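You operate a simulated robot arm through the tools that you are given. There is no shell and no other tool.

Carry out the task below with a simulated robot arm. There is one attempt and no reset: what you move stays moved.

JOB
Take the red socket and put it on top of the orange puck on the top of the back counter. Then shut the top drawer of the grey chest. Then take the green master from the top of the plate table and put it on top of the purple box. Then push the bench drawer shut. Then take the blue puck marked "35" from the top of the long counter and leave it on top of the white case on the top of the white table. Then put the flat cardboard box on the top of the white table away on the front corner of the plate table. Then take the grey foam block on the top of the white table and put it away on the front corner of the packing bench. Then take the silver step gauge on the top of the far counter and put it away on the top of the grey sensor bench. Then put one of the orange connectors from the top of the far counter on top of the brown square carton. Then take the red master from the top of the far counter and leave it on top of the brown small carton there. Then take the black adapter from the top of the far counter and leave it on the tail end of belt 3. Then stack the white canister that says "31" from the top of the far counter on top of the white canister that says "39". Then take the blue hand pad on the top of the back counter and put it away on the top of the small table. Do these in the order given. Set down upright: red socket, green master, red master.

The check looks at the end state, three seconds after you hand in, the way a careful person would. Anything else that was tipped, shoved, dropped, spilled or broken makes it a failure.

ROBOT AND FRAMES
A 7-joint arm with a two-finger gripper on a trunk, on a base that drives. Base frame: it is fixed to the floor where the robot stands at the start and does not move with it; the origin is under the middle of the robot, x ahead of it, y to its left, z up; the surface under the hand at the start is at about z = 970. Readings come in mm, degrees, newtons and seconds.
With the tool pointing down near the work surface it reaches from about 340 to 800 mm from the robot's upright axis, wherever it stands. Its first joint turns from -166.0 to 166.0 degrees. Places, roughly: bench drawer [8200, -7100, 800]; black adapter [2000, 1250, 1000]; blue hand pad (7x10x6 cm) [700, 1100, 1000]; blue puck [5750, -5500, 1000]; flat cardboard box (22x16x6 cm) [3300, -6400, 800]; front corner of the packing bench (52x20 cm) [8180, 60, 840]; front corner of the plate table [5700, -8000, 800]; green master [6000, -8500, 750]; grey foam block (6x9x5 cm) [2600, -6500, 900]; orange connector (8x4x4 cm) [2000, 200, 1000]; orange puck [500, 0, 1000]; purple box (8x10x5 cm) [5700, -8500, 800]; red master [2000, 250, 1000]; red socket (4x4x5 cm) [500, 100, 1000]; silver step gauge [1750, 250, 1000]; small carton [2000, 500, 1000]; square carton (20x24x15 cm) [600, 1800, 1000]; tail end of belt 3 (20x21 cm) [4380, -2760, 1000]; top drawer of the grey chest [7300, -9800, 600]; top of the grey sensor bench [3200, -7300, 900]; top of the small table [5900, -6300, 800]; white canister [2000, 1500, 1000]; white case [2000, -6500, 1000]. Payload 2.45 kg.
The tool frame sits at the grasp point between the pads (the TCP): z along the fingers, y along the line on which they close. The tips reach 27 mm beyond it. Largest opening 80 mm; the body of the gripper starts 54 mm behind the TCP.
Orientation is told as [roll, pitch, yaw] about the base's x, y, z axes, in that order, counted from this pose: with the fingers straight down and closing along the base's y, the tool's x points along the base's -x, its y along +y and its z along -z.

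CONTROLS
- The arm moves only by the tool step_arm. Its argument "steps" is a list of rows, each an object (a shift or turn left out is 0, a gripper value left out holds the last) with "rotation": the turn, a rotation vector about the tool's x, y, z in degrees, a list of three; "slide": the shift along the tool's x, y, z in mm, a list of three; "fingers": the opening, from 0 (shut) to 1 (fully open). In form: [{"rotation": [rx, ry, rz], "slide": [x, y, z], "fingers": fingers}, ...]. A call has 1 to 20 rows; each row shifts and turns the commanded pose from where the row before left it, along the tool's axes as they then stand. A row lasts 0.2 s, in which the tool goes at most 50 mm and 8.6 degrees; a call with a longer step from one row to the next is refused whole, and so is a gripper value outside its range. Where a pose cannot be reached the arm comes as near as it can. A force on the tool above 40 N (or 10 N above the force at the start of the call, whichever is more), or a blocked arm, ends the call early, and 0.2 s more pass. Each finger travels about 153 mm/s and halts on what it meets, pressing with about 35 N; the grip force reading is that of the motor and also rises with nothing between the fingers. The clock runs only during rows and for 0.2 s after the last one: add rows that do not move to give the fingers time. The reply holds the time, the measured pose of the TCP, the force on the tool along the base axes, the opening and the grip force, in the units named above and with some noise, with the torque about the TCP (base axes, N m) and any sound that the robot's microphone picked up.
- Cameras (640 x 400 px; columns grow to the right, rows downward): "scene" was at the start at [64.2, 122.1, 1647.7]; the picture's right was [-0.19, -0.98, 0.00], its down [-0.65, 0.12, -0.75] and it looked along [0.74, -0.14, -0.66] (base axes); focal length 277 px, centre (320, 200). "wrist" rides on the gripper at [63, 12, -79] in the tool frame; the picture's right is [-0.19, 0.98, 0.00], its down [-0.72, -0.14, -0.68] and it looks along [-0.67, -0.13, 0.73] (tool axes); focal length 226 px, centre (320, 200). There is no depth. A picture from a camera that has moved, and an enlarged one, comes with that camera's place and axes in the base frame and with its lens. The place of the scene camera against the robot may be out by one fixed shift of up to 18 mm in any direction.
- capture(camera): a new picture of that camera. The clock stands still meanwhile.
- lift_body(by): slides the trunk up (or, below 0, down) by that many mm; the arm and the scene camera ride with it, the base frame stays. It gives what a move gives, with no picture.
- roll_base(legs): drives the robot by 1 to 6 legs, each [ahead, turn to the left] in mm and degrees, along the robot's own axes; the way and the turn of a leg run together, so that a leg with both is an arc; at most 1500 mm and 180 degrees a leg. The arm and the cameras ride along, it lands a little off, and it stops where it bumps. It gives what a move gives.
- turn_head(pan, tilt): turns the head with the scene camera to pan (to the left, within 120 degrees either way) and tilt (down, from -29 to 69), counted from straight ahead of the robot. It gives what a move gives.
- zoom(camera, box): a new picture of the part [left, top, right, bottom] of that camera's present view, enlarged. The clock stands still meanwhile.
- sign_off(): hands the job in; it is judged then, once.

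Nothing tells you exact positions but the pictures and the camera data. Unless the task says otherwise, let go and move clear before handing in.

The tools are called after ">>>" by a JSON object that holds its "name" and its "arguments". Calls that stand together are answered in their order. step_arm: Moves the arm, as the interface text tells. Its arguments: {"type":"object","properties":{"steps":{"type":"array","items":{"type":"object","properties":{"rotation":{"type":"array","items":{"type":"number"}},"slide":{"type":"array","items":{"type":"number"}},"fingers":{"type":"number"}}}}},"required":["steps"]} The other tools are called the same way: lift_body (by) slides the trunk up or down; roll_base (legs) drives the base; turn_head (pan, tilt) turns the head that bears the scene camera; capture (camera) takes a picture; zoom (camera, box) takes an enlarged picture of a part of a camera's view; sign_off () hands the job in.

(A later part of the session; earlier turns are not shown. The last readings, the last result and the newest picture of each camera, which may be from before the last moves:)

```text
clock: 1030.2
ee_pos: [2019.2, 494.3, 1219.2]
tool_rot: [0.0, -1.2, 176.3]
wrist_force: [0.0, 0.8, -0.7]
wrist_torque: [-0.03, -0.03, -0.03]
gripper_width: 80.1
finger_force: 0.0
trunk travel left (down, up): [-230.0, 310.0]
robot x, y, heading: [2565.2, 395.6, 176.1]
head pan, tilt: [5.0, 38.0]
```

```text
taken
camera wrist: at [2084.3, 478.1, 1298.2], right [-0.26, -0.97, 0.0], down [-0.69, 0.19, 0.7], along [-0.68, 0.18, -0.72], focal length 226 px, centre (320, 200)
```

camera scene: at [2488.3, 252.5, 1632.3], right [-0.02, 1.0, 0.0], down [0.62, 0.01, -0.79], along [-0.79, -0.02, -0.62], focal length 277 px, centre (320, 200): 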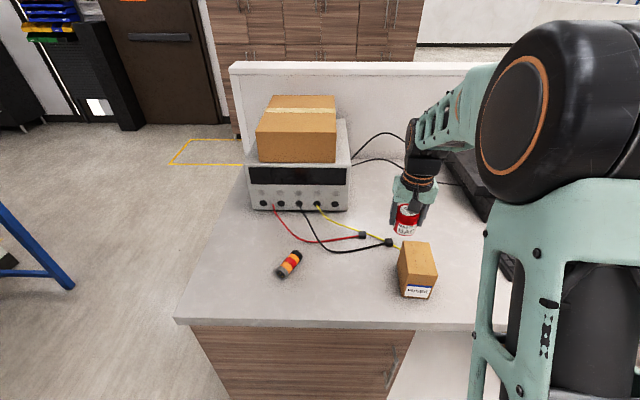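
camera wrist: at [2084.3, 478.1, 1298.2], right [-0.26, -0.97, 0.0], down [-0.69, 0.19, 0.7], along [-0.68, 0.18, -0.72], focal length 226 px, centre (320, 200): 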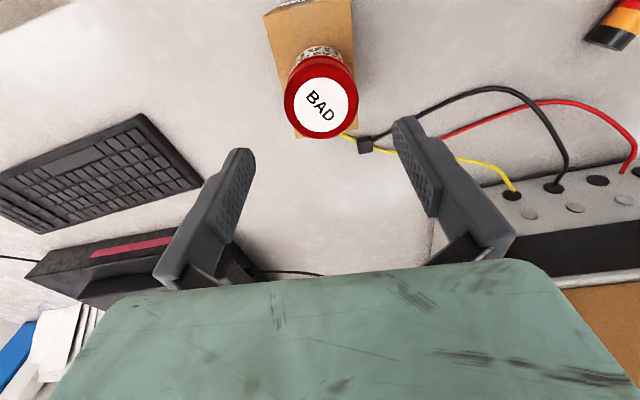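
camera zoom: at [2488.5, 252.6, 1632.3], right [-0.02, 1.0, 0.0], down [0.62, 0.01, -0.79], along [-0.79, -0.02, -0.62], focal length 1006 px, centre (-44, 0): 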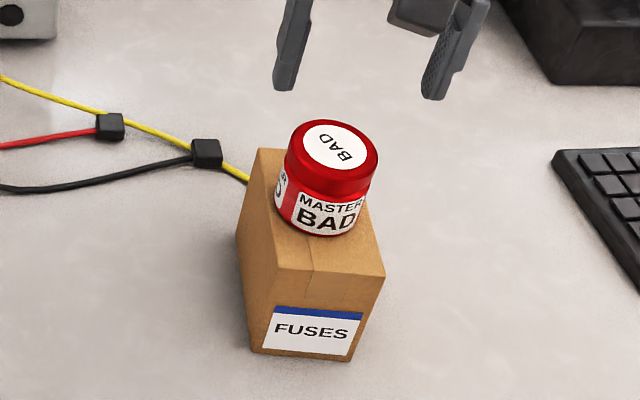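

The red master stands upright on the small carton. Next is the black adapter farther along this counter: I draw back, move north about 860 mm and turn to the counter again.

>>> {"name": "step_arm", "arguments": {"steps": [{"slide": [20, 40, 0], "fingers": 0.6}, {"slide": [20, 40, 0]}, {}]}}

>>> {"name": "roll_base", "arguments": {"legs": [[-150, 0], [0, -86.3], [850, 0], [0, 90]]}}

>>> {"name": "turn_head", "arguments": {"pan": 5, "tilt": 38}}

>>> {"name": "capture", "arguments": {"camera": "scene"}}

```text
clock: 1031.0
ee_pos: [2057.3, 410.4, 1218.9]
tool_rot: [-0.1, -1.3, 176.3]
wrist_force: [0.9, -0.4, 0.0]
wrist_torque: [-0.04, 0.02, -0.02]
gripper_width: 48.1
finger_force: 0.0
trunk travel left (down, up): [-230.0, 310.0]
robot x, y, heading: [2562.9, 398.5, 176.1]
head pan, tilt: [5.0, 38.0]
```

```text
clock: 1044.3
ee_pos: [2227.9, 1230.0, 1218.7]
tool_rot: [0.0, -1.3, -179.7]
wrist_force: [1.2, 0.2, 0.1]
wrist_torque: [-0.03, 0.01, 0.01]
gripper_width: 47.8
finger_force: 0.1
trunk travel left (down, up): [-230.0, 310.0]
robot x, y, heading: [2730.4, 1252.9, -179.5]
head pan, tilt: [5.0, 38.0]
```

```text
clock: 1044.9
ee_pos: [2227.3, 1229.7, 1218.8]
tool_rot: [-0.1, -1.4, -179.8]
wrist_force: [1.0, 0.1, 1.2]
wrist_torque: [-0.01, 0.02, -0.02]
gripper_width: 48.0
finger_force: 0.0
trunk travel left (down, up): [-230.0, 310.0]
robot x, y, heading: [2730.6, 1254.2, -180.0]
head pan, tilt: [5.0, 38.0]
```

```text
taken
camera scene: at [2669.2, 1101.9, 1632.3], right [-0.09, 1.0, 0.0], down [0.61, 0.06, -0.79], along [-0.78, -0.07, -0.62], focal length 277 px, centre (320, 200)
```

scene: 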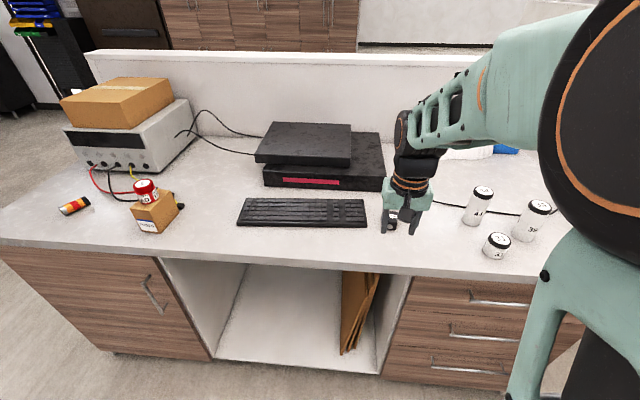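

The black adapter is right behind the hand near [1975, 1282]; canisters stand to the right. I drive 150 mm closer and look from above.

>>> {"name": "roll_base", "arguments": {"legs": [[150, 0]]}}

>>> {"name": "step_arm", "arguments": {"steps": [{"slide": [-20, -15, 20], "fingers": 1}, {"slide": [-20, -20, 25]}, {"slide": [-20, -15, 25]}, {}]}}

>>> {"name": "capture", "arguments": {"camera": "wrist"}}

>>> {"name": "zoom", "arguments": {"camera": "scene", "box": [340, 160, 580, 310]}}

```text
clock: 1046.3
ee_pos: [2078.3, 1225.2, 1218.6]
tool_rot: [0.0, -1.3, -179.4]
wrist_force: [0.3, -0.7, 0.8]
wrist_torque: [0.0, -0.01, -0.03]
gripper_width: 47.7
finger_force: 0.0
trunk travel left (down, up): [-230.0, 310.0]
robot x, y, heading: [2587.8, 1252.5, -179.3]
head pan, tilt: [5.0, 38.0]
```

```text
clock: 1047.3
ee_pos: [2018.1, 1275.6, 1150.8]
tool_rot: [0.0, -1.4, -179.3]
wrist_force: [0.7, 0.0, -0.3]
wrist_torque: [0.01, -0.02, 0.03]
gripper_width: 80.0
finger_force: 0.2
trunk travel left (down, up): [-230.0, 310.0]
robot x, y, heading: [2591.0, 1251.3, -179.3]
head pan, tilt: [5.0, 38.0]
```

```text
taken
camera wrist: at [2083.5, 1263.4, 1228.2], right [-0.18, -0.98, 0.0], down [-0.7, 0.13, 0.7], along [-0.69, 0.12, -0.72], focal length 226 px, centre (320, 200)
```

wrist: 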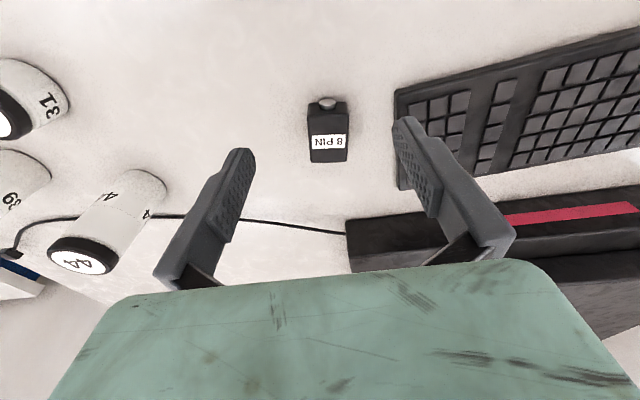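

```text
2.67 times, centred on (460, 235) of scene
camera zoom: at [2521.5, 1100.2, 1632.4], right [-0.1, 1.0, 0.0], down [0.61, 0.06, -0.79], along [-0.78, -0.08, -0.62], focal length 738 px, centre (-53, 107)
```

zoom: 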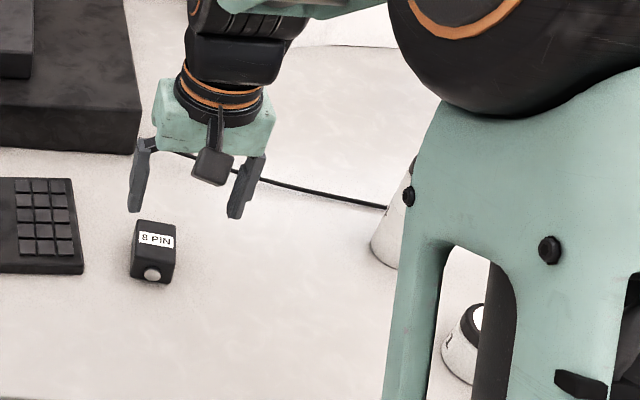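

The adapter ("8 PIN") lies at about [1963, 1275], turned about -9°, 40 mm wide. I align the wrist, move over it and lower.

>>> {"name": "step_arm", "arguments": {"steps": [{"rotation": [0, 0, 5]}, {"rotation": [0, 0, 4.5], "slide": [-27, 4, 20]}, {"slide": [-27, 4, 30]}, {"slide": [0, 0, 30]}, {}]}}

>>> {"name": "capture", "arguments": {"camera": "wrist"}}

```text
clock: 1048.5
ee_pos: [1960.2, 1273.5, 1071.7]
tool_rot: [0.2, -1.4, 171.1]
wrist_force: [-1.3, -0.2, 0.2]
wrist_torque: [-0.01, -0.02, 0.01]
gripper_width: 79.9
finger_force: 0.1
trunk travel left (down, up): [-230.0, 310.0]
robot x, y, heading: [2589.0, 1251.2, -179.4]
head pan, tilt: [5.0, 38.0]
```

```text
taken
camera wrist: at [2023.4, 1251.6, 1150.9], right [-0.34, -0.94, 0.01], down [-0.67, 0.25, 0.7], along [-0.66, 0.23, -0.72], focal length 226 px, centre (320, 200)
```

wrist: 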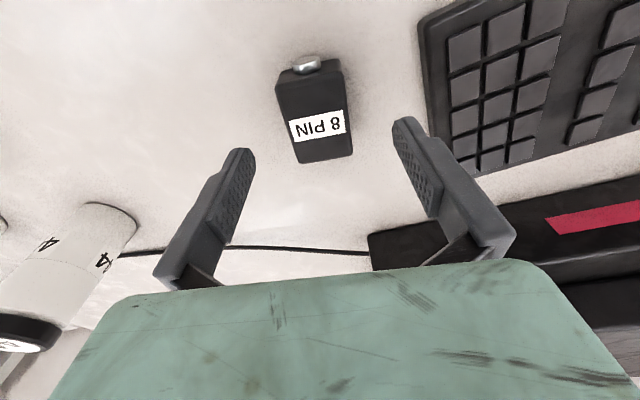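

Aligned. I go down and grip the adapter.

>>> {"name": "step_arm", "arguments": {"steps": [{"slide": [4, 0, 25]}, {"slide": [0, 0, 25]}, {"slide": [0, 0, 11]}, {}]}}

>>> {"name": "step_arm", "arguments": {"steps": [{"fingers": 0}, {"fingers": 0}, {"fingers": 0}, {}]}}

>>> {"name": "capture", "arguments": {"camera": "wrist"}}

```text
clock: 1049.5
ee_pos: [1964.4, 1271.0, 1011.7]
tool_rot: [0.3, -1.3, 171.1]
wrist_force: [-0.1, 0.9, -0.9]
wrist_torque: [0.02, 0.0, 0.01]
gripper_width: 80.1
finger_force: 0.1
trunk travel left (down, up): [-230.0, 310.0]
robot x, y, heading: [2589.7, 1252.7, -179.5]
head pan, tilt: [5.0, 38.0]
```

```text
clock: 1050.5
ee_pos: [1963.8, 1273.1, 1012.8]
tool_rot: [0.2, -1.3, 171.2]
wrist_force: [-0.2, -0.1, -0.1]
wrist_torque: [0.01, -0.02, -0.01]
gripper_width: 43.3
finger_force: 35.4
trunk travel left (down, up): [-230.0, 310.0]
robot x, y, heading: [2586.6, 1250.9, -179.3]
head pan, tilt: [5.0, 38.0]
```

```text
taken
camera wrist: at [2027.0, 1250.4, 1090.3], right [-0.34, -0.94, 0.01], down [-0.67, 0.25, 0.7], along [-0.66, 0.23, -0.72], focal length 226 px, centre (320, 200)
```

wrist: 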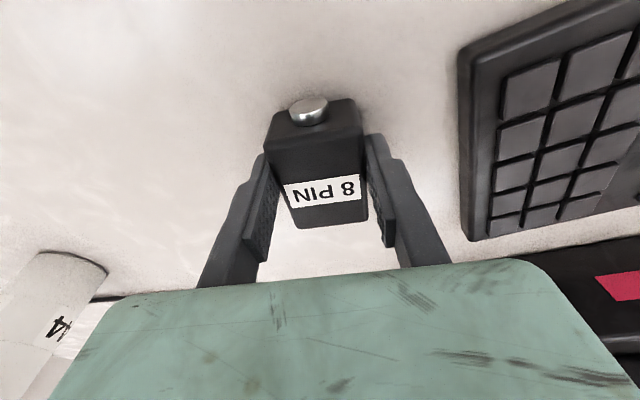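

The adapter is gripped (43 mm). I lift it and plan the way to belt 3's tail end at about (4380, -2760): I can stand north of it, reached through the lane at y about -1000.

>>> {"name": "step_arm", "arguments": {"steps": [{"slide": [0, 0, -25]}, {"slide": [0, 0, -40]}, {"slide": [0, 0, -45]}, {"slide": [0, 0, -45]}, {"slide": [0, 0, -45]}, {"slide": [35, 0, 0]}, {"slide": [40, 5, 0]}, {"slide": [40, 10, 0]}, {}]}}

>>> {"name": "roll_base", "arguments": {"legs": [[-140, 0], [0, 89.3], [1500, 0]]}}

```text
clock: 1052.5
ee_pos: [2079.1, 1243.7, 1207.2]
tool_rot: [0.3, -1.3, 171.1]
wrist_force: [-0.4, -0.2, 0.4]
wrist_torque: [-0.03, -0.02, 0.04]
gripper_width: 42.8
finger_force: 35.1
trunk travel left (down, up): [-230.0, 310.0]
robot x, y, heading: [2588.3, 1252.6, -179.3]
head pan, tilt: [5.0, 38.0]
```

```text
clock: 1064.7
ee_pos: [2732.5, -722.4, 1207.2]
tool_rot: [0.3, -1.2, -99.8]
wrist_force: [-0.5, -0.9, -0.3]
wrist_torque: [0.05, 0.0, -0.05]
gripper_width: 43.1
finger_force: 35.4
trunk travel left (down, up): [-230.0, 310.0]
robot x, y, heading: [2731.2, -218.4, -90.3]
head pan, tilt: [5.0, 38.0]
```

>>> {"name": "roll_base", "arguments": {"legs": [[665, 0], [0, 82], [1200, 0]]}}

>>> {"name": "turn_head", "arguments": {"pan": -10, "tilt": 20}}

>>> {"name": "capture", "arguments": {"camera": "scene"}}

>>> {"name": "turn_head", "arguments": {"pan": -110, "tilt": 20}}

>>> {"name": "capture", "arguments": {"camera": "scene"}}

```text
clock: 1077.6
ee_pos: [4378.8, -1272.4, 1207.3]
tool_rot: [0.1, -1.2, -23.0]
wrist_force: [0.3, 0.8, -0.4]
wrist_torque: [0.02, 0.02, 0.0]
gripper_width: 42.9
finger_force: 34.4
trunk travel left (down, up): [-230.0, 310.0]
robot x, y, heading: [3888.8, -1158.0, -13.4]
head pan, tilt: [5.0, 38.0]
```

```text
clock: 1078.4
ee_pos: [4378.5, -1272.2, 1207.0]
tool_rot: [0.2, -1.3, -23.0]
wrist_force: [-0.4, 0.9, -0.6]
wrist_torque: [0.0, 0.04, 0.02]
gripper_width: 43.0
finger_force: 35.0
trunk travel left (down, up): [-230.0, 310.0]
robot x, y, heading: [3884.1, -1159.4, -13.4]
head pan, tilt: [-10.0, 20.0]
```

```text
taken
camera scene: at [3986.4, -1055.7, 1660.7], right [-0.4, -0.92, 0.0], down [-0.31, 0.14, -0.94], along [0.86, -0.37, -0.34], focal length 277 px, centre (320, 200)
```

scene: 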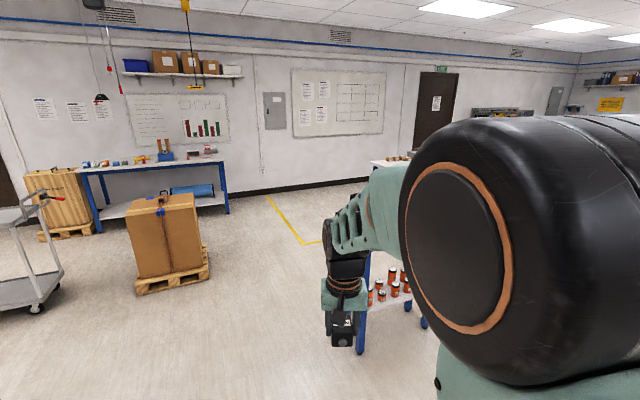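

```text
clock: 1080.1
ee_pos: [4378.8, -1273.5, 1206.4]
tool_rot: [0.1, -1.3, -23.0]
wrist_force: [-0.3, -1.3, -1.2]
wrist_torque: [0.04, 0.03, -0.01]
gripper_width: 43.0
finger_force: 35.0
trunk travel left (down, up): [-230.0, 310.0]
robot x, y, heading: [3888.9, -1156.9, -13.3]
head pan, tilt: [-110.0, 20.0]
```

```text
taken
camera scene: at [3849.8, -1096.6, 1660.8], right [-0.84, 0.55, 0.0], down [0.19, 0.29, -0.94], along [-0.52, -0.79, -0.34], focal length 277 px, centre (320, 200)
```

scene: 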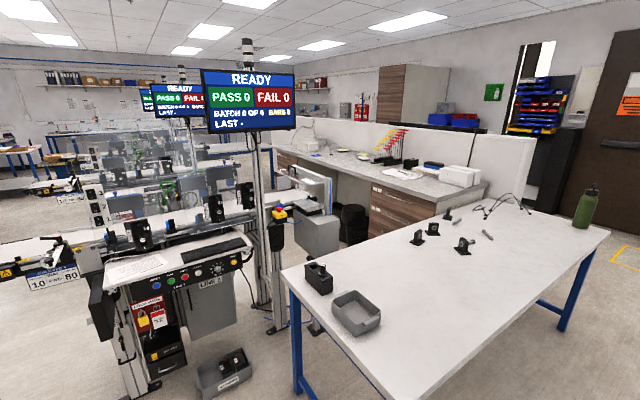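

I see the belt line with its panel and screen just south-west. I zoom in to read the line number and see the belt's tail end.

>>> {"name": "zoom", "arguments": {"camera": "scene", "box": [0, 180, 300, 390]}}

>>> {"name": "turn_head", "arguments": {"pan": -75, "tilt": 30}}

>>> {"name": "capture", "arguments": {"camera": "scene"}}

```text
1.90 times, centred on (150, 285) of scene
camera zoom: at [3849.8, -1096.6, 1660.8], right [-0.84, 0.55, 0.0], down [0.19, 0.29, -0.94], along [-0.52, -0.79, -0.34], focal length 527 px, centre (644, 38)
```

zoom: 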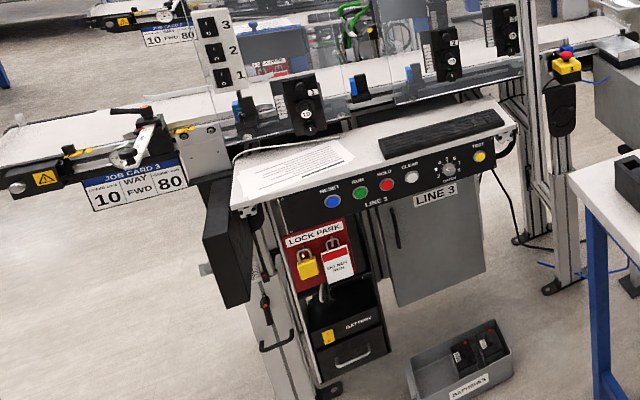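

```text
clock: 1081.1
ee_pos: [4378.7, -1273.1, 1206.6]
tool_rot: [0.2, -1.2, -23.1]
wrist_force: [0.3, 0.1, -0.6]
wrist_torque: [-0.03, 0.0, 0.0]
gripper_width: 43.0
finger_force: 34.9
trunk travel left (down, up): [-230.0, 310.0]
robot x, y, heading: [3887.2, -1153.4, -13.7]
head pan, tilt: [-75.0, 30.0]
```

```text
taken
camera scene: at [3903.4, -1109.3, 1644.7], right [-1.0, -0.03, 0.0], down [-0.01, 0.5, -0.87], along [0.02, -0.87, -0.5], focal length 277 px, centre (320, 200)
```

scene: 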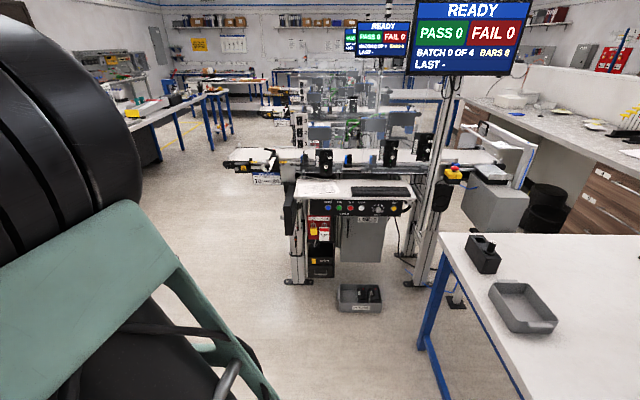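

It is line 3 ("JOB CARD 3"), and its tail end is the belt's east end near (4380–4500, -2760), belt top about z 1000. I drive to (4430, -1200), turn south and come up to it from the north.

>>> {"name": "roll_base", "arguments": {"legs": [[0, 8.5], [545, 0], [0, -85.3], [600, 0]]}}

>>> {"name": "turn_head", "arguments": {"pan": 0, "tilt": 35}}

>>> {"name": "capture", "arguments": {"camera": "scene"}}

```text
clock: 1091.5
ee_pos: [4503.4, -2292.0, 1205.3]
tool_rot: [0.3, -1.4, -95.9]
wrist_force: [-0.3, -0.4, -0.6]
wrist_torque: [0.0, -0.01, 0.0]
gripper_width: 43.2
finger_force: 35.9
trunk travel left (down, up): [-230.0, 310.0]
robot x, y, heading: [4469.6, -1789.3, -86.3]
head pan, tilt: [-75.0, 30.0]
```

```text
clock: 1093.0
ee_pos: [4502.7, -2291.5, 1206.6]
tool_rot: [0.3, -1.3, -95.9]
wrist_force: [0.0, -0.4, -1.3]
wrist_torque: [0.02, 0.02, -0.04]
gripper_width: 43.0
finger_force: 35.1
trunk travel left (down, up): [-230.0, 310.0]
robot x, y, heading: [4468.0, -1788.8, -86.2]
head pan, tilt: [0.0, 35.0]
```

```text
taken
camera scene: at [4613.7, -1849.2, 1636.9], right [-1.0, -0.07, 0.0], down [-0.04, 0.57, -0.82], along [0.05, -0.82, -0.57], focal length 277 px, centre (320, 200)
```

scene: 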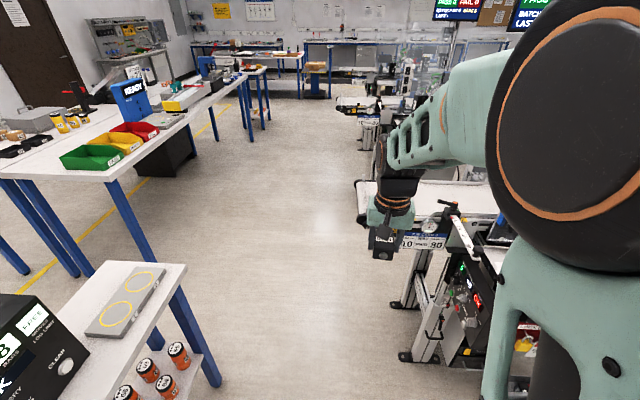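

The belt's tail end (x up to about 4515, y -2890…-2635) is ahead under the hand. I straighten and drive 270 mm closer, then look with the wrist camera.

>>> {"name": "roll_base", "arguments": {"legs": [[0, -3.8], [270, 0]]}}

>>> {"name": "capture", "arguments": {"camera": "wrist"}}

>>> {"name": "turn_head", "arguments": {"pan": 5, "tilt": 42}}

>>> {"name": "capture", "arguments": {"camera": "scene"}}

```text
clock: 1095.4
ee_pos: [4465.5, -2565.4, 1207.0]
tool_rot: [0.2, -1.2, -100.0]
wrist_force: [0.0, -0.6, -0.7]
wrist_torque: [0.0, -0.02, -0.01]
gripper_width: 43.1
finger_force: 34.9
trunk travel left (down, up): [-230.0, 310.0]
robot x, y, heading: [4471.3, -2058.4, -90.7]
head pan, tilt: [0.0, 35.0]
```

```text
taken
camera wrist: at [4489.2, -2503.5, 1284.9], right [0.93, -0.36, 0.01], down [-0.26, -0.67, 0.7], along [-0.25, -0.65, -0.72], focal length 226 px, centre (320, 200)
```

wrist: 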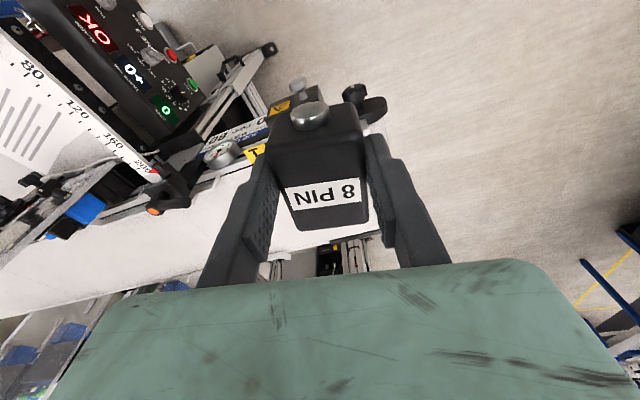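

```text
clock: 1096.1
ee_pos: [4465.6, -2566.6, 1206.5]
tool_rot: [0.2, -1.3, -100.0]
wrist_force: [0.8, -0.1, -0.9]
wrist_torque: [0.03, -0.01, 0.0]
gripper_width: 42.8
finger_force: 34.8
trunk travel left (down, up): [-230.0, 310.0]
robot x, y, heading: [4465.9, -2059.7, -90.3]
head pan, tilt: [5.0, 42.0]
```

```text
taken
camera scene: at [4615.5, -2126.9, 1626.4], right [-1.0, -0.08, 0.0], down [-0.05, 0.67, -0.74], along [0.06, -0.74, -0.67], focal length 277 px, centre (320, 200)
```

scene: 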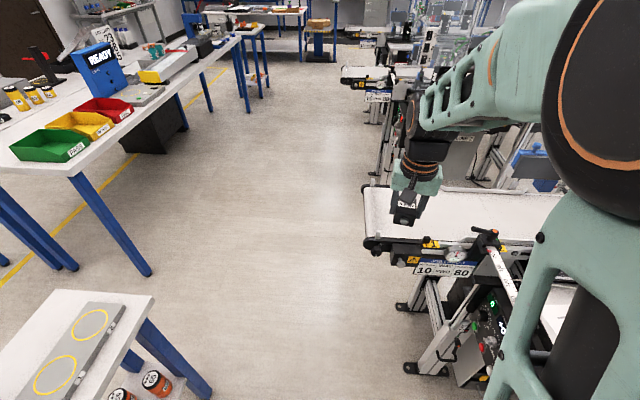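

The belt surface is free between its east end (x about 4515) and the lever at x about 4190. I move the adapter over about [4400, -2770] and look.

>>> {"name": "step_arm", "arguments": {"steps": [{"slide": [-42, -6, 0]}, {"slide": [-42, -6, 0]}, {"slide": [-42, -6, 0]}, {"slide": [-42, -6, 0]}, {"slide": [-42, -5, 0]}, {}]}}

>>> {"name": "capture", "arguments": {"camera": "wrist"}}

>>> {"name": "capture", "arguments": {"camera": "scene"}}

```text
clock: 1097.5
ee_pos: [4402.5, -2765.9, 1211.5]
tool_rot: [0.2, -1.3, -100.0]
wrist_force: [0.3, 0.2, -0.6]
wrist_torque: [0.03, -0.02, 0.02]
gripper_width: 43.1
finger_force: 34.5
trunk travel left (down, up): [-230.0, 310.0]
robot x, y, heading: [4466.2, -2057.0, -90.6]
head pan, tilt: [5.0, 42.0]
```

```text
taken
camera wrist: at [4425.9, -2702.5, 1289.8], right [0.93, -0.36, 0.01], down [-0.26, -0.67, 0.7], along [-0.25, -0.65, -0.72], focal length 226 px, centre (320, 200)
```

wrist: 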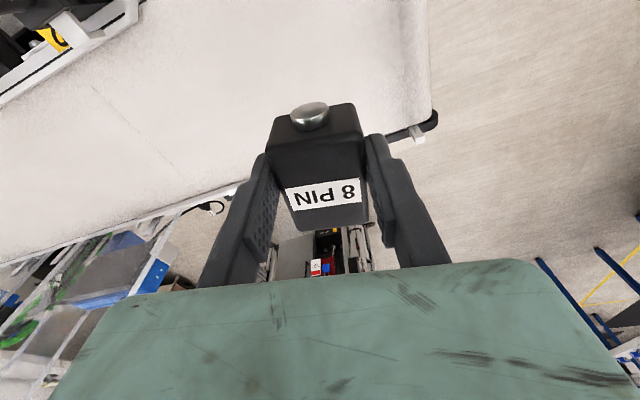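

```text
taken
camera scene: at [4615.4, -2126.7, 1626.5], right [-1.0, -0.08, 0.0], down [-0.05, 0.67, -0.74], along [0.06, -0.74, -0.67], focal length 277 px, centre (320, 200)
```

scene: 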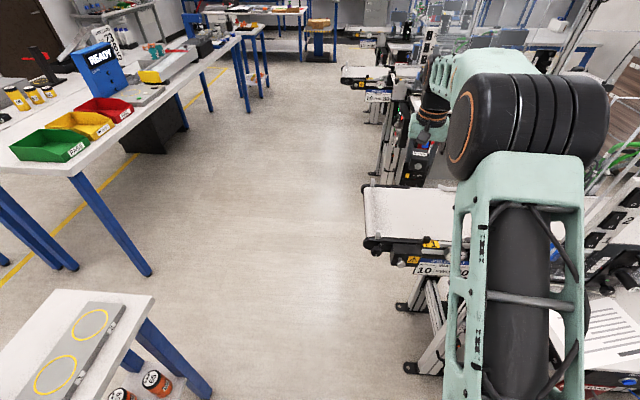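

The target point lies well on the belt (y -2878…-2660, end at x 4518). I lower the adapter part way and check.

>>> {"name": "step_arm", "arguments": {"steps": [{"slide": [0, 0, 45]}, {"slide": [0, 0, 45]}, {"slide": [0, 0, 25]}, {}]}}

>>> {"name": "capture", "arguments": {"camera": "wrist"}}

>>> {"name": "zoom", "arguments": {"camera": "scene", "box": [340, 100, 500, 260]}}

```text
clock: 1098.5
ee_pos: [4403.0, -2771.5, 1097.0]
tool_rot: [0.3, -1.2, -100.1]
wrist_force: [0.3, -0.8, -0.7]
wrist_torque: [-0.01, 0.0, 0.02]
gripper_width: 43.0
finger_force: 34.4
trunk travel left (down, up): [-230.0, 310.0]
robot x, y, heading: [4464.6, -2059.6, -90.2]
head pan, tilt: [5.0, 42.0]
```

```text
taken
camera wrist: at [4426.8, -2708.1, 1175.1], right [0.93, -0.36, 0.01], down [-0.26, -0.67, 0.7], along [-0.25, -0.65, -0.72], focal length 226 px, centre (320, 200)
```

wrist: 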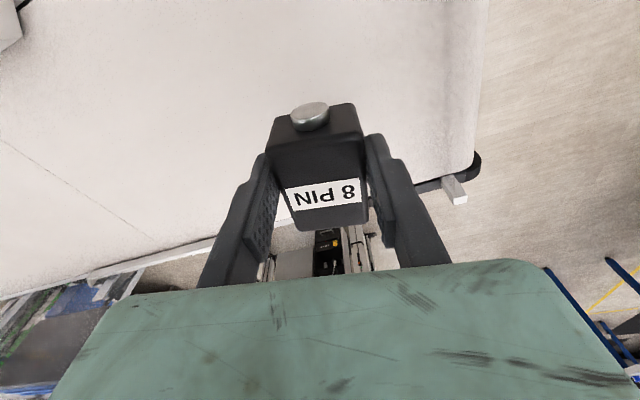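

```text
2.50 times, centred on (420, 180) of scene
camera zoom: at [4615.5, -2126.9, 1626.4], right [-1.0, -0.08, 0.0], down [-0.05, 0.67, -0.74], along [0.06, -0.74, -0.67], focal length 691 px, centre (70, 250)
```

zoom: 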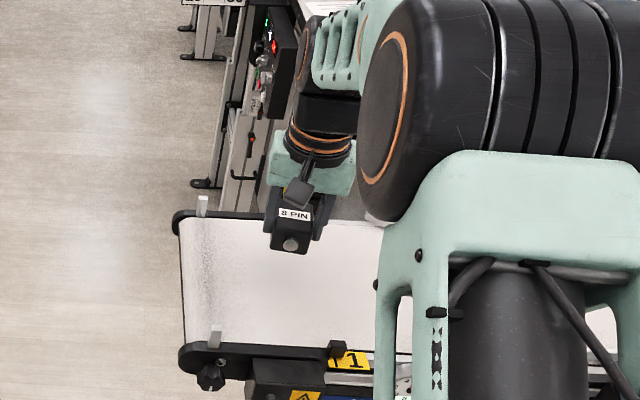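

The belt top is about z 1005. I lower further in steps until contact.

>>> {"name": "step_arm", "arguments": {"steps": [{"slide": [0, 0, 15]}, {"slide": [0, 0, 12]}, {"slide": [0, 0, 6]}, {}]}}

>>> {"name": "step_arm", "arguments": {"steps": [{"slide": [0, 0, 3]}, {"slide": [0, 0, 3]}, {"slide": [0, 0, 3]}, {}]}}

```text
clock: 1099.5
ee_pos: [4400.9, -2771.2, 1063.4]
tool_rot: [0.2, -1.3, -100.0]
wrist_force: [0.3, -0.2, -1.0]
wrist_torque: [0.01, 0.01, 0.0]
gripper_width: 42.9
finger_force: 35.1
trunk travel left (down, up): [-230.0, 310.0]
robot x, y, heading: [4466.3, -2059.0, -90.3]
head pan, tilt: [5.0, 42.0]
```

```text
clock: 1100.5
ee_pos: [4400.5, -2771.1, 1055.7]
tool_rot: [0.2, -1.3, -100.0]
wrist_force: [-0.5, 0.0, -0.9]
wrist_torque: [0.03, 0.03, 0.0]
gripper_width: 42.9
finger_force: 35.1
trunk travel left (down, up): [-230.0, 310.0]
robot x, y, heading: [4471.7, -2065.1, -90.4]
head pan, tilt: [5.0, 42.0]
```

>>> {"name": "step_arm", "arguments": {"steps": [{"slide": [0, 0, 3]}, {"slide": [0, 0, 3]}, {"slide": [0, 0, 2]}, {}]}}

>>> {"name": "capture", "arguments": {"camera": "wrist"}}

```text
clock: 1101.5
ee_pos: [4399.9, -2770.5, 1045.9]
tool_rot: [0.1, -1.3, -100.0]
wrist_force: [-0.2, -0.3, -0.9]
wrist_torque: [0.0, 0.03, 0.0]
gripper_width: 42.9
finger_force: 35.2
trunk travel left (down, up): [-230.0, 310.0]
robot x, y, heading: [4469.8, -2059.0, -90.5]
head pan, tilt: [5.0, 42.0]
```

```text
taken
camera wrist: at [4424.4, -2708.3, 1124.9], right [0.93, -0.36, 0.01], down [-0.26, -0.67, 0.7], along [-0.25, -0.65, -0.72], focal length 226 px, centre (320, 200)
```

wrist: 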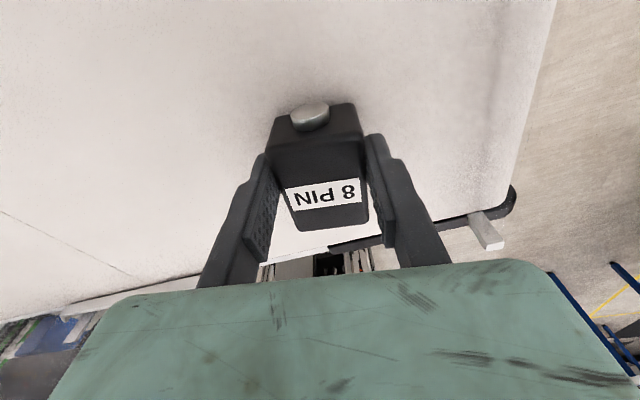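

>>> {"name": "step_arm", "arguments": {"steps": [{"slide": [0, 0, 3]}, {"slide": [0, 0, 3]}, {"slide": [0, 0, 2]}, {}]}}

>>> {"name": "step_arm", "arguments": {"steps": [{"slide": [0, 0, 2]}, {"slide": [0, 0, 2]}, {"slide": [0, 0, 2]}, {}]}}

```text
clock: 1102.5
ee_pos: [4400.4, -2770.0, 1040.1]
tool_rot: [0.2, -1.5, -100.0]
wrist_force: [1.5, 0.7, 16.9]
wrist_torque: [0.15, 0.15, 0.01]
gripper_width: 42.7
finger_force: 35.0
trunk travel left (down, up): [-230.0, 310.0]
robot x, y, heading: [4469.7, -2060.7, -90.3]
head pan, tilt: [5.0, 42.0]
```

```text
clock: 1103.1
ee_pos: [4399.3, -2771.7, 1041.4]
tool_rot: [0.3, -1.8, -100.1]
wrist_force: [1.1, 10.2, 14.6]
wrist_torque: [0.68, -0.02, -0.03]
gripper_width: 42.8
finger_force: 34.8
trunk travel left (down, up): [-230.0, 310.0]
robot x, y, heading: [4464.7, -2059.4, -90.3]
head pan, tilt: [5.0, 42.0]
stopped in row 3: the force on the tool passed its limit at 42 N (the readings are from after the stop); the commanded pose is now the measured one
```

Contact; the adapter rests on the belt. I unload, open fully and rise.

>>> {"name": "step_arm", "arguments": {"steps": [{"slide": [0, 0, -1.5]}, {}, {"fingers": 1}, {"fingers": 1}, {"slide": [0, 0, -25]}, {"slide": [0, 0, -40]}, {"slide": [0, 0, -45]}, {"slide": [0, 0, -45]}, {}]}}

>>> {"name": "capture", "arguments": {"camera": "wrist"}}

>>> {"name": "zoom", "arguments": {"camera": "scene", "box": [340, 140, 500, 280]}}

```text
clock: 1105.1
ee_pos: [4398.3, -2766.1, 1192.9]
tool_rot: [0.3, -1.6, -100.0]
wrist_force: [-0.6, -1.0, 0.6]
wrist_torque: [-0.02, 0.0, 0.0]
gripper_width: 79.9
finger_force: 0.0
trunk travel left (down, up): [-230.0, 310.0]
robot x, y, heading: [4467.5, -2060.3, -89.9]
head pan, tilt: [5.0, 42.0]
```

```text
taken
camera wrist: at [4421.6, -2704.2, 1272.0], right [0.93, -0.36, 0.01], down [-0.26, -0.66, 0.7], along [-0.25, -0.66, -0.71], focal length 226 px, centre (320, 200)
```

wrist: 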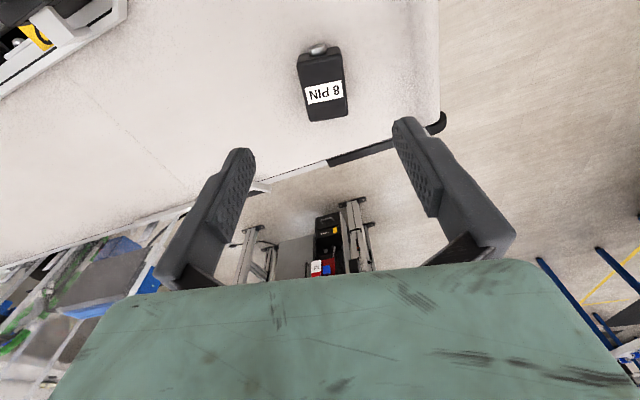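

```text
2.86 times, centred on (420, 210) of scene
camera zoom: at [4615.5, -2127.0, 1626.4], right [-1.0, -0.08, 0.0], down [-0.05, 0.67, -0.74], along [0.06, -0.74, -0.67], focal length 790 px, centre (34, 171)
```

zoom: 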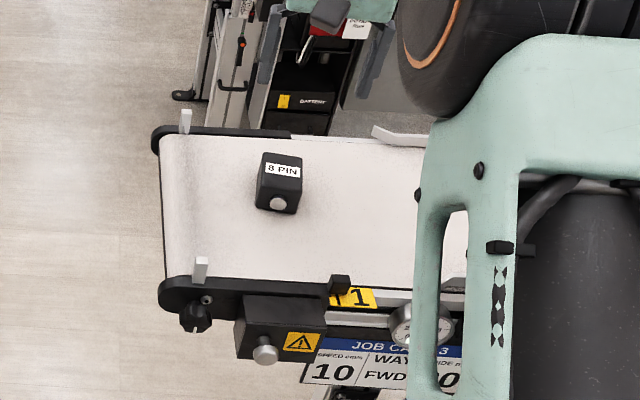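

The adapter rests on belt 3's tail end. Next: canister "31" onto canister "39", back at the far counter. I draw in the arm and drive back.

>>> {"name": "step_arm", "arguments": {"steps": [{"slide": [40, 0, -10], "fingers": 0.6}, {"slide": [40, 5, 0]}, {"slide": [40, 5, 0]}, {"slide": [40, 10, 0]}, {"slide": [35, 10, 0]}, {}]}}

>>> {"name": "roll_base", "arguments": {"legs": [[-910, 0], [0, -100.5], [1200, 0]]}}

```text
clock: 1106.5
ee_pos: [4460.8, -2580.6, 1200.1]
tool_rot: [0.2, -1.7, -100.0]
wrist_force: [-0.6, 0.5, -0.1]
wrist_torque: [0.01, -0.02, 0.04]
gripper_width: 48.0
finger_force: 0.0
trunk travel left (down, up): [-230.0, 310.0]
robot x, y, heading: [4470.3, -2060.6, -90.3]
head pan, tilt: [5.0, 42.0]
```

```text
clock: 1121.5
ee_pos: [2784.0, -745.3, 1202.2]
tool_rot: [0.3, -1.7, 156.9]
wrist_force: [-0.1, 1.0, 0.3]
wrist_torque: [0.01, 0.0, 0.0]
gripper_width: 48.1
finger_force: 0.0
trunk travel left (down, up): [-230.0, 310.0]
robot x, y, heading: [3288.2, -869.0, 166.7]
head pan, tilt: [5.0, 42.0]
```

>>> {"name": "roll_base", "arguments": {"legs": [[0, 4], [540, 0], [0, -80.5], [1500, 0]]}}

```text
clock: 1135.6
ee_pos: [2706.6, 1255.6, 1198.7]
tool_rot: [0.3, -1.7, 82.4]
wrist_force: [0.0, 0.3, -0.7]
wrist_torque: [0.03, -0.02, 0.02]
gripper_width: 47.8
finger_force: 0.1
trunk travel left (down, up): [-230.0, 310.0]
robot x, y, heading: [2726.5, 736.8, 92.2]
head pan, tilt: [5.0, 42.0]
```

>>> {"name": "roll_base", "arguments": {"legs": [[0, -2], [680, 0], [0, 90]]}}

>>> {"name": "turn_head", "arguments": {"pan": 0, "tilt": 38}}

>>> {"name": "capture", "arguments": {"camera": "scene"}}

```text
clock: 1143.6
ee_pos: [2194.9, 1419.5, 1199.6]
tool_rot: [0.3, -1.7, 170.0]
wrist_force: [0.1, -0.3, 0.3]
wrist_torque: [0.0, -0.02, 0.0]
gripper_width: 48.0
finger_force: 0.0
trunk travel left (down, up): [-230.0, 310.0]
robot x, y, heading: [2715.6, 1409.1, 179.6]
head pan, tilt: [5.0, 42.0]
```

```text
clock: 1144.3
ee_pos: [2194.5, 1420.3, 1200.1]
tool_rot: [0.4, -1.7, 169.9]
wrist_force: [-0.5, -0.1, 0.1]
wrist_torque: [-0.01, -0.01, 0.01]
gripper_width: 48.2
finger_force: 0.0
trunk travel left (down, up): [-230.0, 310.0]
robot x, y, heading: [2712.9, 1413.5, 179.6]
head pan, tilt: [0.0, 38.0]
```

```text
taken
camera scene: at [2649.0, 1269.9, 1632.3], right [0.01, 1.0, 0.0], down [0.62, 0.0, -0.79], along [-0.79, 0.01, -0.62], focal length 277 px, centre (320, 200)
```

scene: 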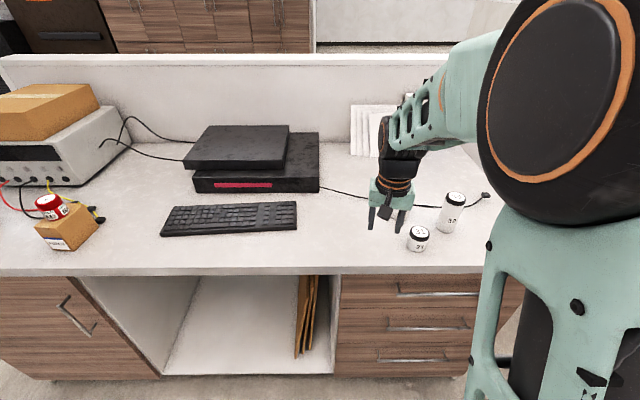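

Canister 31 (the short one) is near [2060, 1573], canister 39 (tall) near [1957, 1705]. I come closer and look with the wrist camera.

>>> {"name": "roll_base", "arguments": {"legs": [[125, 0]]}}

>>> {"name": "step_arm", "arguments": {"steps": [{"rotation": [0, 0, -5], "slide": [0, -35, 10], "fingers": 1}, {"rotation": [0, 0, -5], "slide": [0, -40, 20]}, {"slide": [0, -40, 20]}, {"slide": [0, -35, 10]}, {}]}}

>>> {"name": "capture", "arguments": {"camera": "wrist"}}

>>> {"name": "zoom", "arguments": {"camera": "scene", "box": [340, 160, 540, 310]}}

```text
clock: 1145.5
ee_pos: [2070.6, 1420.9, 1199.7]
tool_rot: [0.3, -1.5, 169.9]
wrist_force: [-0.2, 0.1, -0.3]
wrist_torque: [0.0, 0.01, -0.03]
gripper_width: 47.8
finger_force: 0.0
trunk travel left (down, up): [-230.0, 310.0]
robot x, y, heading: [2589.9, 1413.2, 179.6]
head pan, tilt: [0.0, 38.0]
```

```text
clock: 1146.7
ee_pos: [2082.8, 1569.2, 1141.5]
tool_rot: [-0.1, -1.7, 179.8]
wrist_force: [-0.1, 0.5, -0.8]
wrist_torque: [0.01, 0.01, -0.01]
gripper_width: 80.3
finger_force: 0.0
trunk travel left (down, up): [-230.0, 310.0]
robot x, y, heading: [2592.9, 1413.2, 179.6]
head pan, tilt: [0.0, 38.0]
```

```text
taken
camera wrist: at [2147.1, 1557.5, 1220.0], right [-0.2, -0.98, 0.01], down [-0.7, 0.14, 0.7], along [-0.69, 0.13, -0.71], focal length 226 px, centre (320, 200)
```

wrist: 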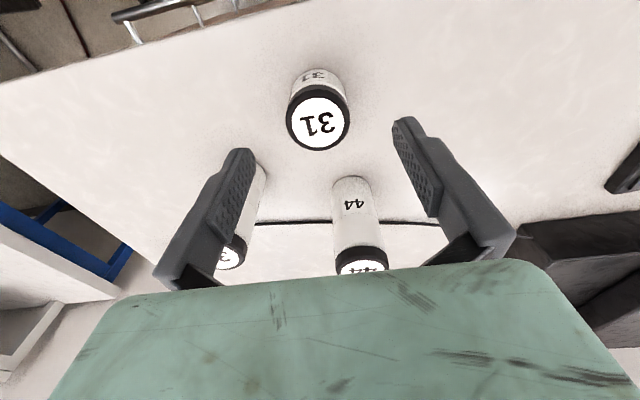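

```text
2.67 times, centred on (440, 235) of scene
camera zoom: at [2526.0, 1270.9, 1632.4], right [0.01, 1.0, 0.0], down [0.62, 0.0, -0.79], along [-0.79, 0.01, -0.62], focal length 738 px, centre (0, 107)
```

zoom: 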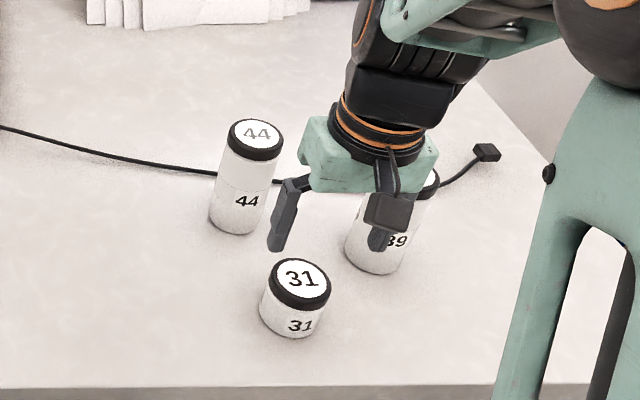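

Canister 31's top is at about [2058, 1576, 1034]. I centre over it, lower and grip it.

>>> {"name": "step_arm", "arguments": {"steps": [{"slide": [-13, -4, 20]}, {"slide": [-12, -3, 30]}, {"slide": [0, 0, 30]}, {}]}}

>>> {"name": "capture", "arguments": {"camera": "wrist"}}

```text
clock: 1147.7
ee_pos: [2050.3, 1576.6, 1062.6]
tool_rot: [0.0, -1.8, 179.8]
wrist_force: [0.7, -0.4, 0.5]
wrist_torque: [0.02, -0.02, -0.01]
gripper_width: 79.8
finger_force: 0.0
trunk travel left (down, up): [-230.0, 310.0]
robot x, y, heading: [2593.7, 1413.0, 179.6]
head pan, tilt: [0.0, 38.0]
```

```text
taken
camera wrist: at [2116.7, 1564.4, 1140.4], right [-0.2, -0.98, 0.01], down [-0.7, 0.14, 0.7], along [-0.69, 0.13, -0.71], focal length 226 px, centre (320, 200)
```

wrist: 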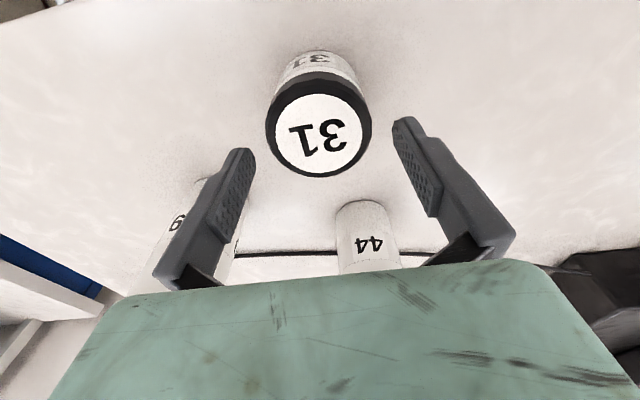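

The canister is about 51 mm wide, centred at [2066, 1574]. I correct by +14 mm in x, go down and grip.

>>> {"name": "step_arm", "arguments": {"steps": [{"slide": [14, 2, 0]}, {"slide": [0, 0, 25]}, {"slide": [0, 0, 21]}, {}]}}

>>> {"name": "step_arm", "arguments": {"steps": [{"fingers": 0}, {"fingers": 0}, {"fingers": 0}, {}]}}

>>> {"name": "capture", "arguments": {"camera": "wrist"}}

```text
clock: 1148.7
ee_pos: [2066.8, 1576.0, 1014.6]
tool_rot: [0.0, -1.7, 179.8]
wrist_force: [-0.6, -0.4, -0.6]
wrist_torque: [-0.01, -0.02, -0.04]
gripper_width: 80.0
finger_force: 0.0
trunk travel left (down, up): [-230.0, 310.0]
robot x, y, heading: [2590.4, 1412.1, 179.5]
head pan, tilt: [0.0, 38.0]
```

```text
clock: 1149.7
ee_pos: [2067.6, 1575.0, 1014.7]
tool_rot: [0.0, -1.6, 179.7]
wrist_force: [-0.8, -0.5, 0.3]
wrist_torque: [0.0, 0.01, 0.01]
gripper_width: 56.0
finger_force: 35.0
trunk travel left (down, up): [-230.0, 310.0]
robot x, y, heading: [2593.2, 1411.6, 179.7]
head pan, tilt: [0.0, 38.0]
```

```text
taken
camera wrist: at [2132.9, 1562.5, 1093.4], right [-0.2, -0.98, 0.01], down [-0.7, 0.14, 0.7], along [-0.69, 0.13, -0.71], focal length 226 px, centre (320, 200)
```

wrist: 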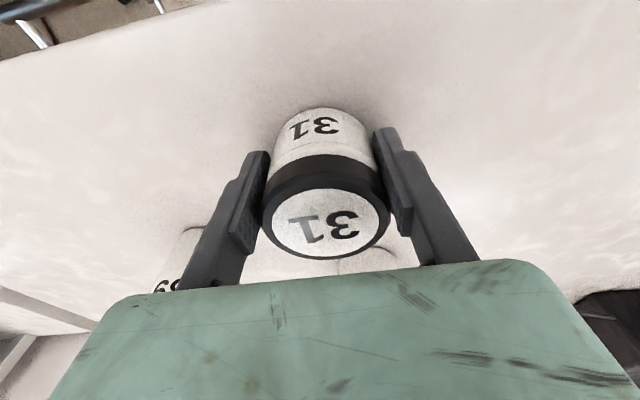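

Gripped (56 mm). I lift it clear and locate canister 39.

>>> {"name": "step_arm", "arguments": {"steps": [{"slide": [0, 0, -25]}, {"slide": [0, 0, -45]}, {"slide": [0, 0, -45]}, {"slide": [0, 0, -45]}, {"slide": [0, 0, -25]}, {}]}}

>>> {"name": "capture", "arguments": {"camera": "scene"}}

>>> {"name": "zoom", "arguments": {"camera": "scene", "box": [400, 160, 520, 280]}}

>>> {"name": "capture", "arguments": {"camera": "wrist"}}

```text
clock: 1151.1
ee_pos: [2072.7, 1576.5, 1196.7]
tool_rot: [0.0, -1.7, 179.9]
wrist_force: [-0.1, 0.7, -2.3]
wrist_torque: [-0.02, 0.0, -0.01]
gripper_width: 56.0
finger_force: 34.8
trunk travel left (down, up): [-230.0, 310.0]
robot x, y, heading: [2593.2, 1414.6, 179.6]
head pan, tilt: [0.0, 38.0]
```

```text
taken
camera scene: at [2525.8, 1271.0, 1632.3], right [0.01, 1.0, 0.0], down [0.62, 0.0, -0.79], along [-0.79, 0.01, -0.62], focal length 277 px, centre (320, 200)
```

scene: 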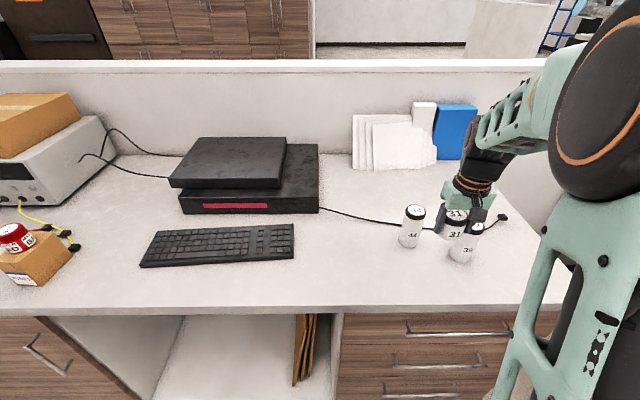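

```text
3.33 times, centred on (460, 220) of scene
camera zoom: at [2525.8, 1271.0, 1632.3], right [0.01, 1.0, 0.0], down [0.62, 0.0, -0.79], along [-0.79, 0.01, -0.62], focal length 922 px, centre (-147, 133)
```

zoom: 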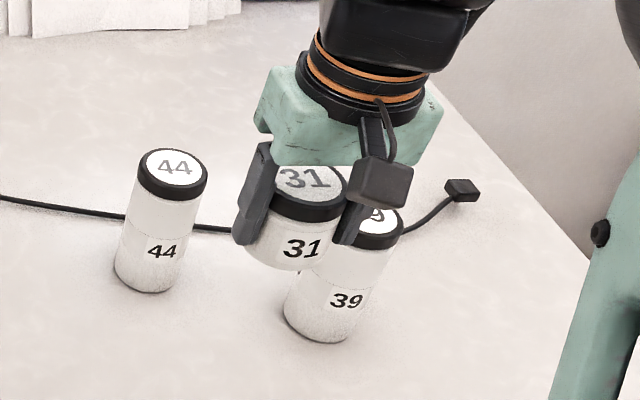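

```text
taken
camera wrist: at [2139.1, 1565.1, 1275.5], right [-0.2, -0.98, 0.01], down [-0.7, 0.14, 0.7], along [-0.69, 0.13, -0.71], focal length 226 px, centre (320, 200)
```

wrist: 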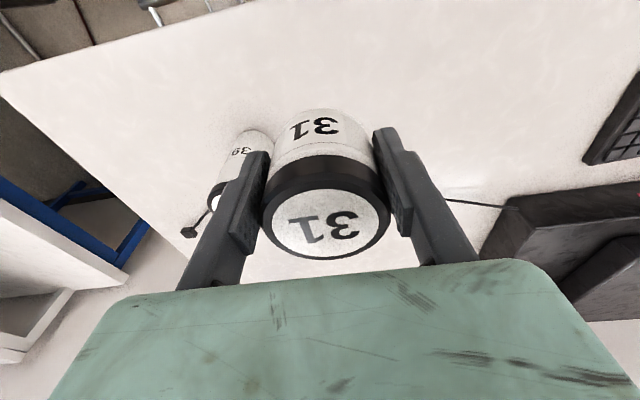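

The held canister hides number 39 partly; I shift the hand aside to see it fully.

>>> {"name": "step_arm", "arguments": {"steps": [{"slide": [0, 45, 0]}, {"slide": [0, 45, 0]}, {"slide": [0, 45, 0]}, {}]}}

>>> {"name": "zoom", "arguments": {"camera": "scene", "box": [380, 160, 540, 280]}}

>>> {"name": "capture", "arguments": {"camera": "wrist"}}

```text
clock: 1152.1
ee_pos: [2073.2, 1438.3, 1197.2]
tool_rot: [0.0, -1.7, 179.8]
wrist_force: [0.2, 0.4, -1.2]
wrist_torque: [-0.02, 0.02, -0.02]
gripper_width: 56.0
finger_force: 35.1
trunk travel left (down, up): [-230.0, 310.0]
robot x, y, heading: [2594.1, 1413.4, 179.7]
head pan, tilt: [0.0, 38.0]
```

```text
3.33 times, centred on (460, 220) of scene
camera zoom: at [2525.9, 1270.7, 1632.3], right [0.01, 1.0, 0.0], down [0.62, 0.0, -0.79], along [-0.79, 0.01, -0.62], focal length 922 px, centre (-147, 133)
```

zoom: 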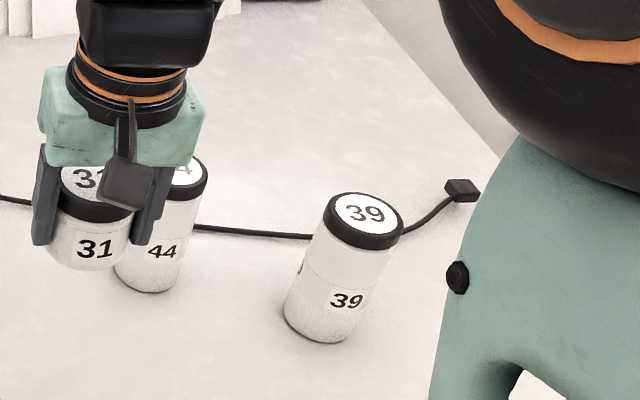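

```text
taken
camera wrist: at [2138.8, 1425.8, 1275.8], right [-0.2, -0.98, 0.0], down [-0.7, 0.14, 0.7], along [-0.69, 0.13, -0.71], focal length 226 px, centre (320, 200)
```

wrist: 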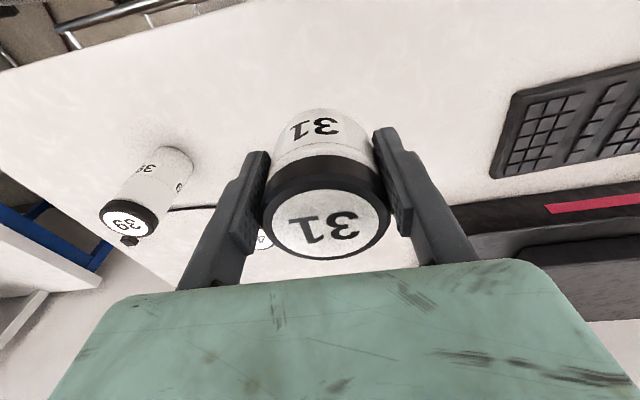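

Canister 39 stands at about [1979, 1697], its top near z 1097. I carry 31 over it and check the alignment.

>>> {"name": "step_arm", "arguments": {"steps": [{"slide": [-15, -43, 0]}, {"slide": [-16, -43, 0]}, {"slide": [-15, -43, 0]}, {"slide": [-16, -43, 0]}, {"slide": [-15, -43, 0]}, {"slide": [-16, -44, 0]}, {}, {}]}}

>>> {"name": "capture", "arguments": {"camera": "wrist"}}

>>> {"name": "zoom", "arguments": {"camera": "scene", "box": [400, 130, 520, 270]}}

```text
clock: 1153.9
ee_pos: [1975.7, 1698.3, 1204.5]
tool_rot: [0.0, -1.6, 179.7]
wrist_force: [0.7, 0.7, -1.3]
wrist_torque: [0.02, 0.02, -0.03]
gripper_width: 55.9
finger_force: 35.0
trunk travel left (down, up): [-230.0, 310.0]
robot x, y, heading: [2591.0, 1415.8, 179.4]
head pan, tilt: [0.0, 38.0]
```

```text
taken
camera wrist: at [2042.8, 1686.3, 1283.2], right [-0.2, -0.98, 0.01], down [-0.7, 0.14, 0.7], along [-0.69, 0.13, -0.71], focal length 226 px, centre (320, 200)
```

wrist: 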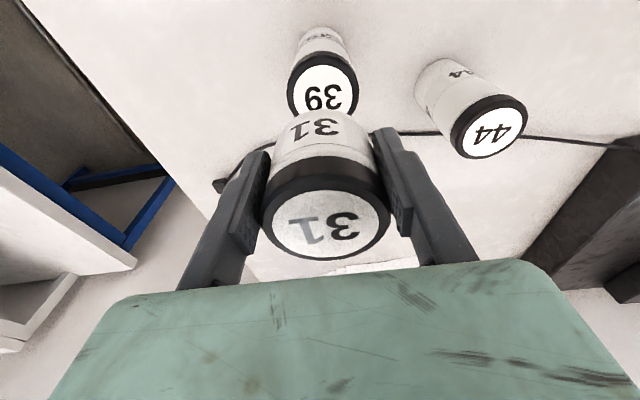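

```text
2.86 times, centred on (460, 200) of scene
camera zoom: at [2525.8, 1270.8, 1632.3], right [0.01, 1.0, 0.0], down [0.62, 0.0, -0.79], along [-0.79, 0.01, -0.62], focal length 790 px, centre (-80, 200)
```

zoom: 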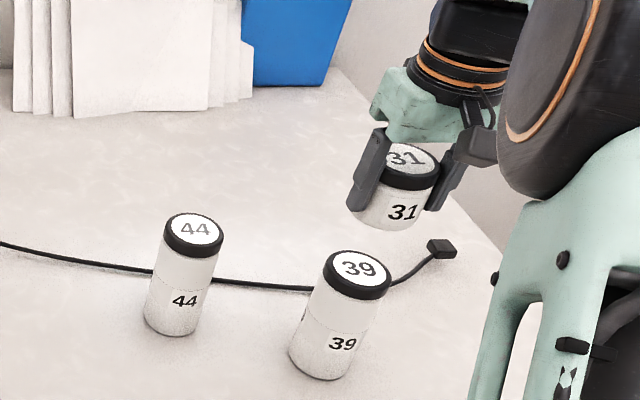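

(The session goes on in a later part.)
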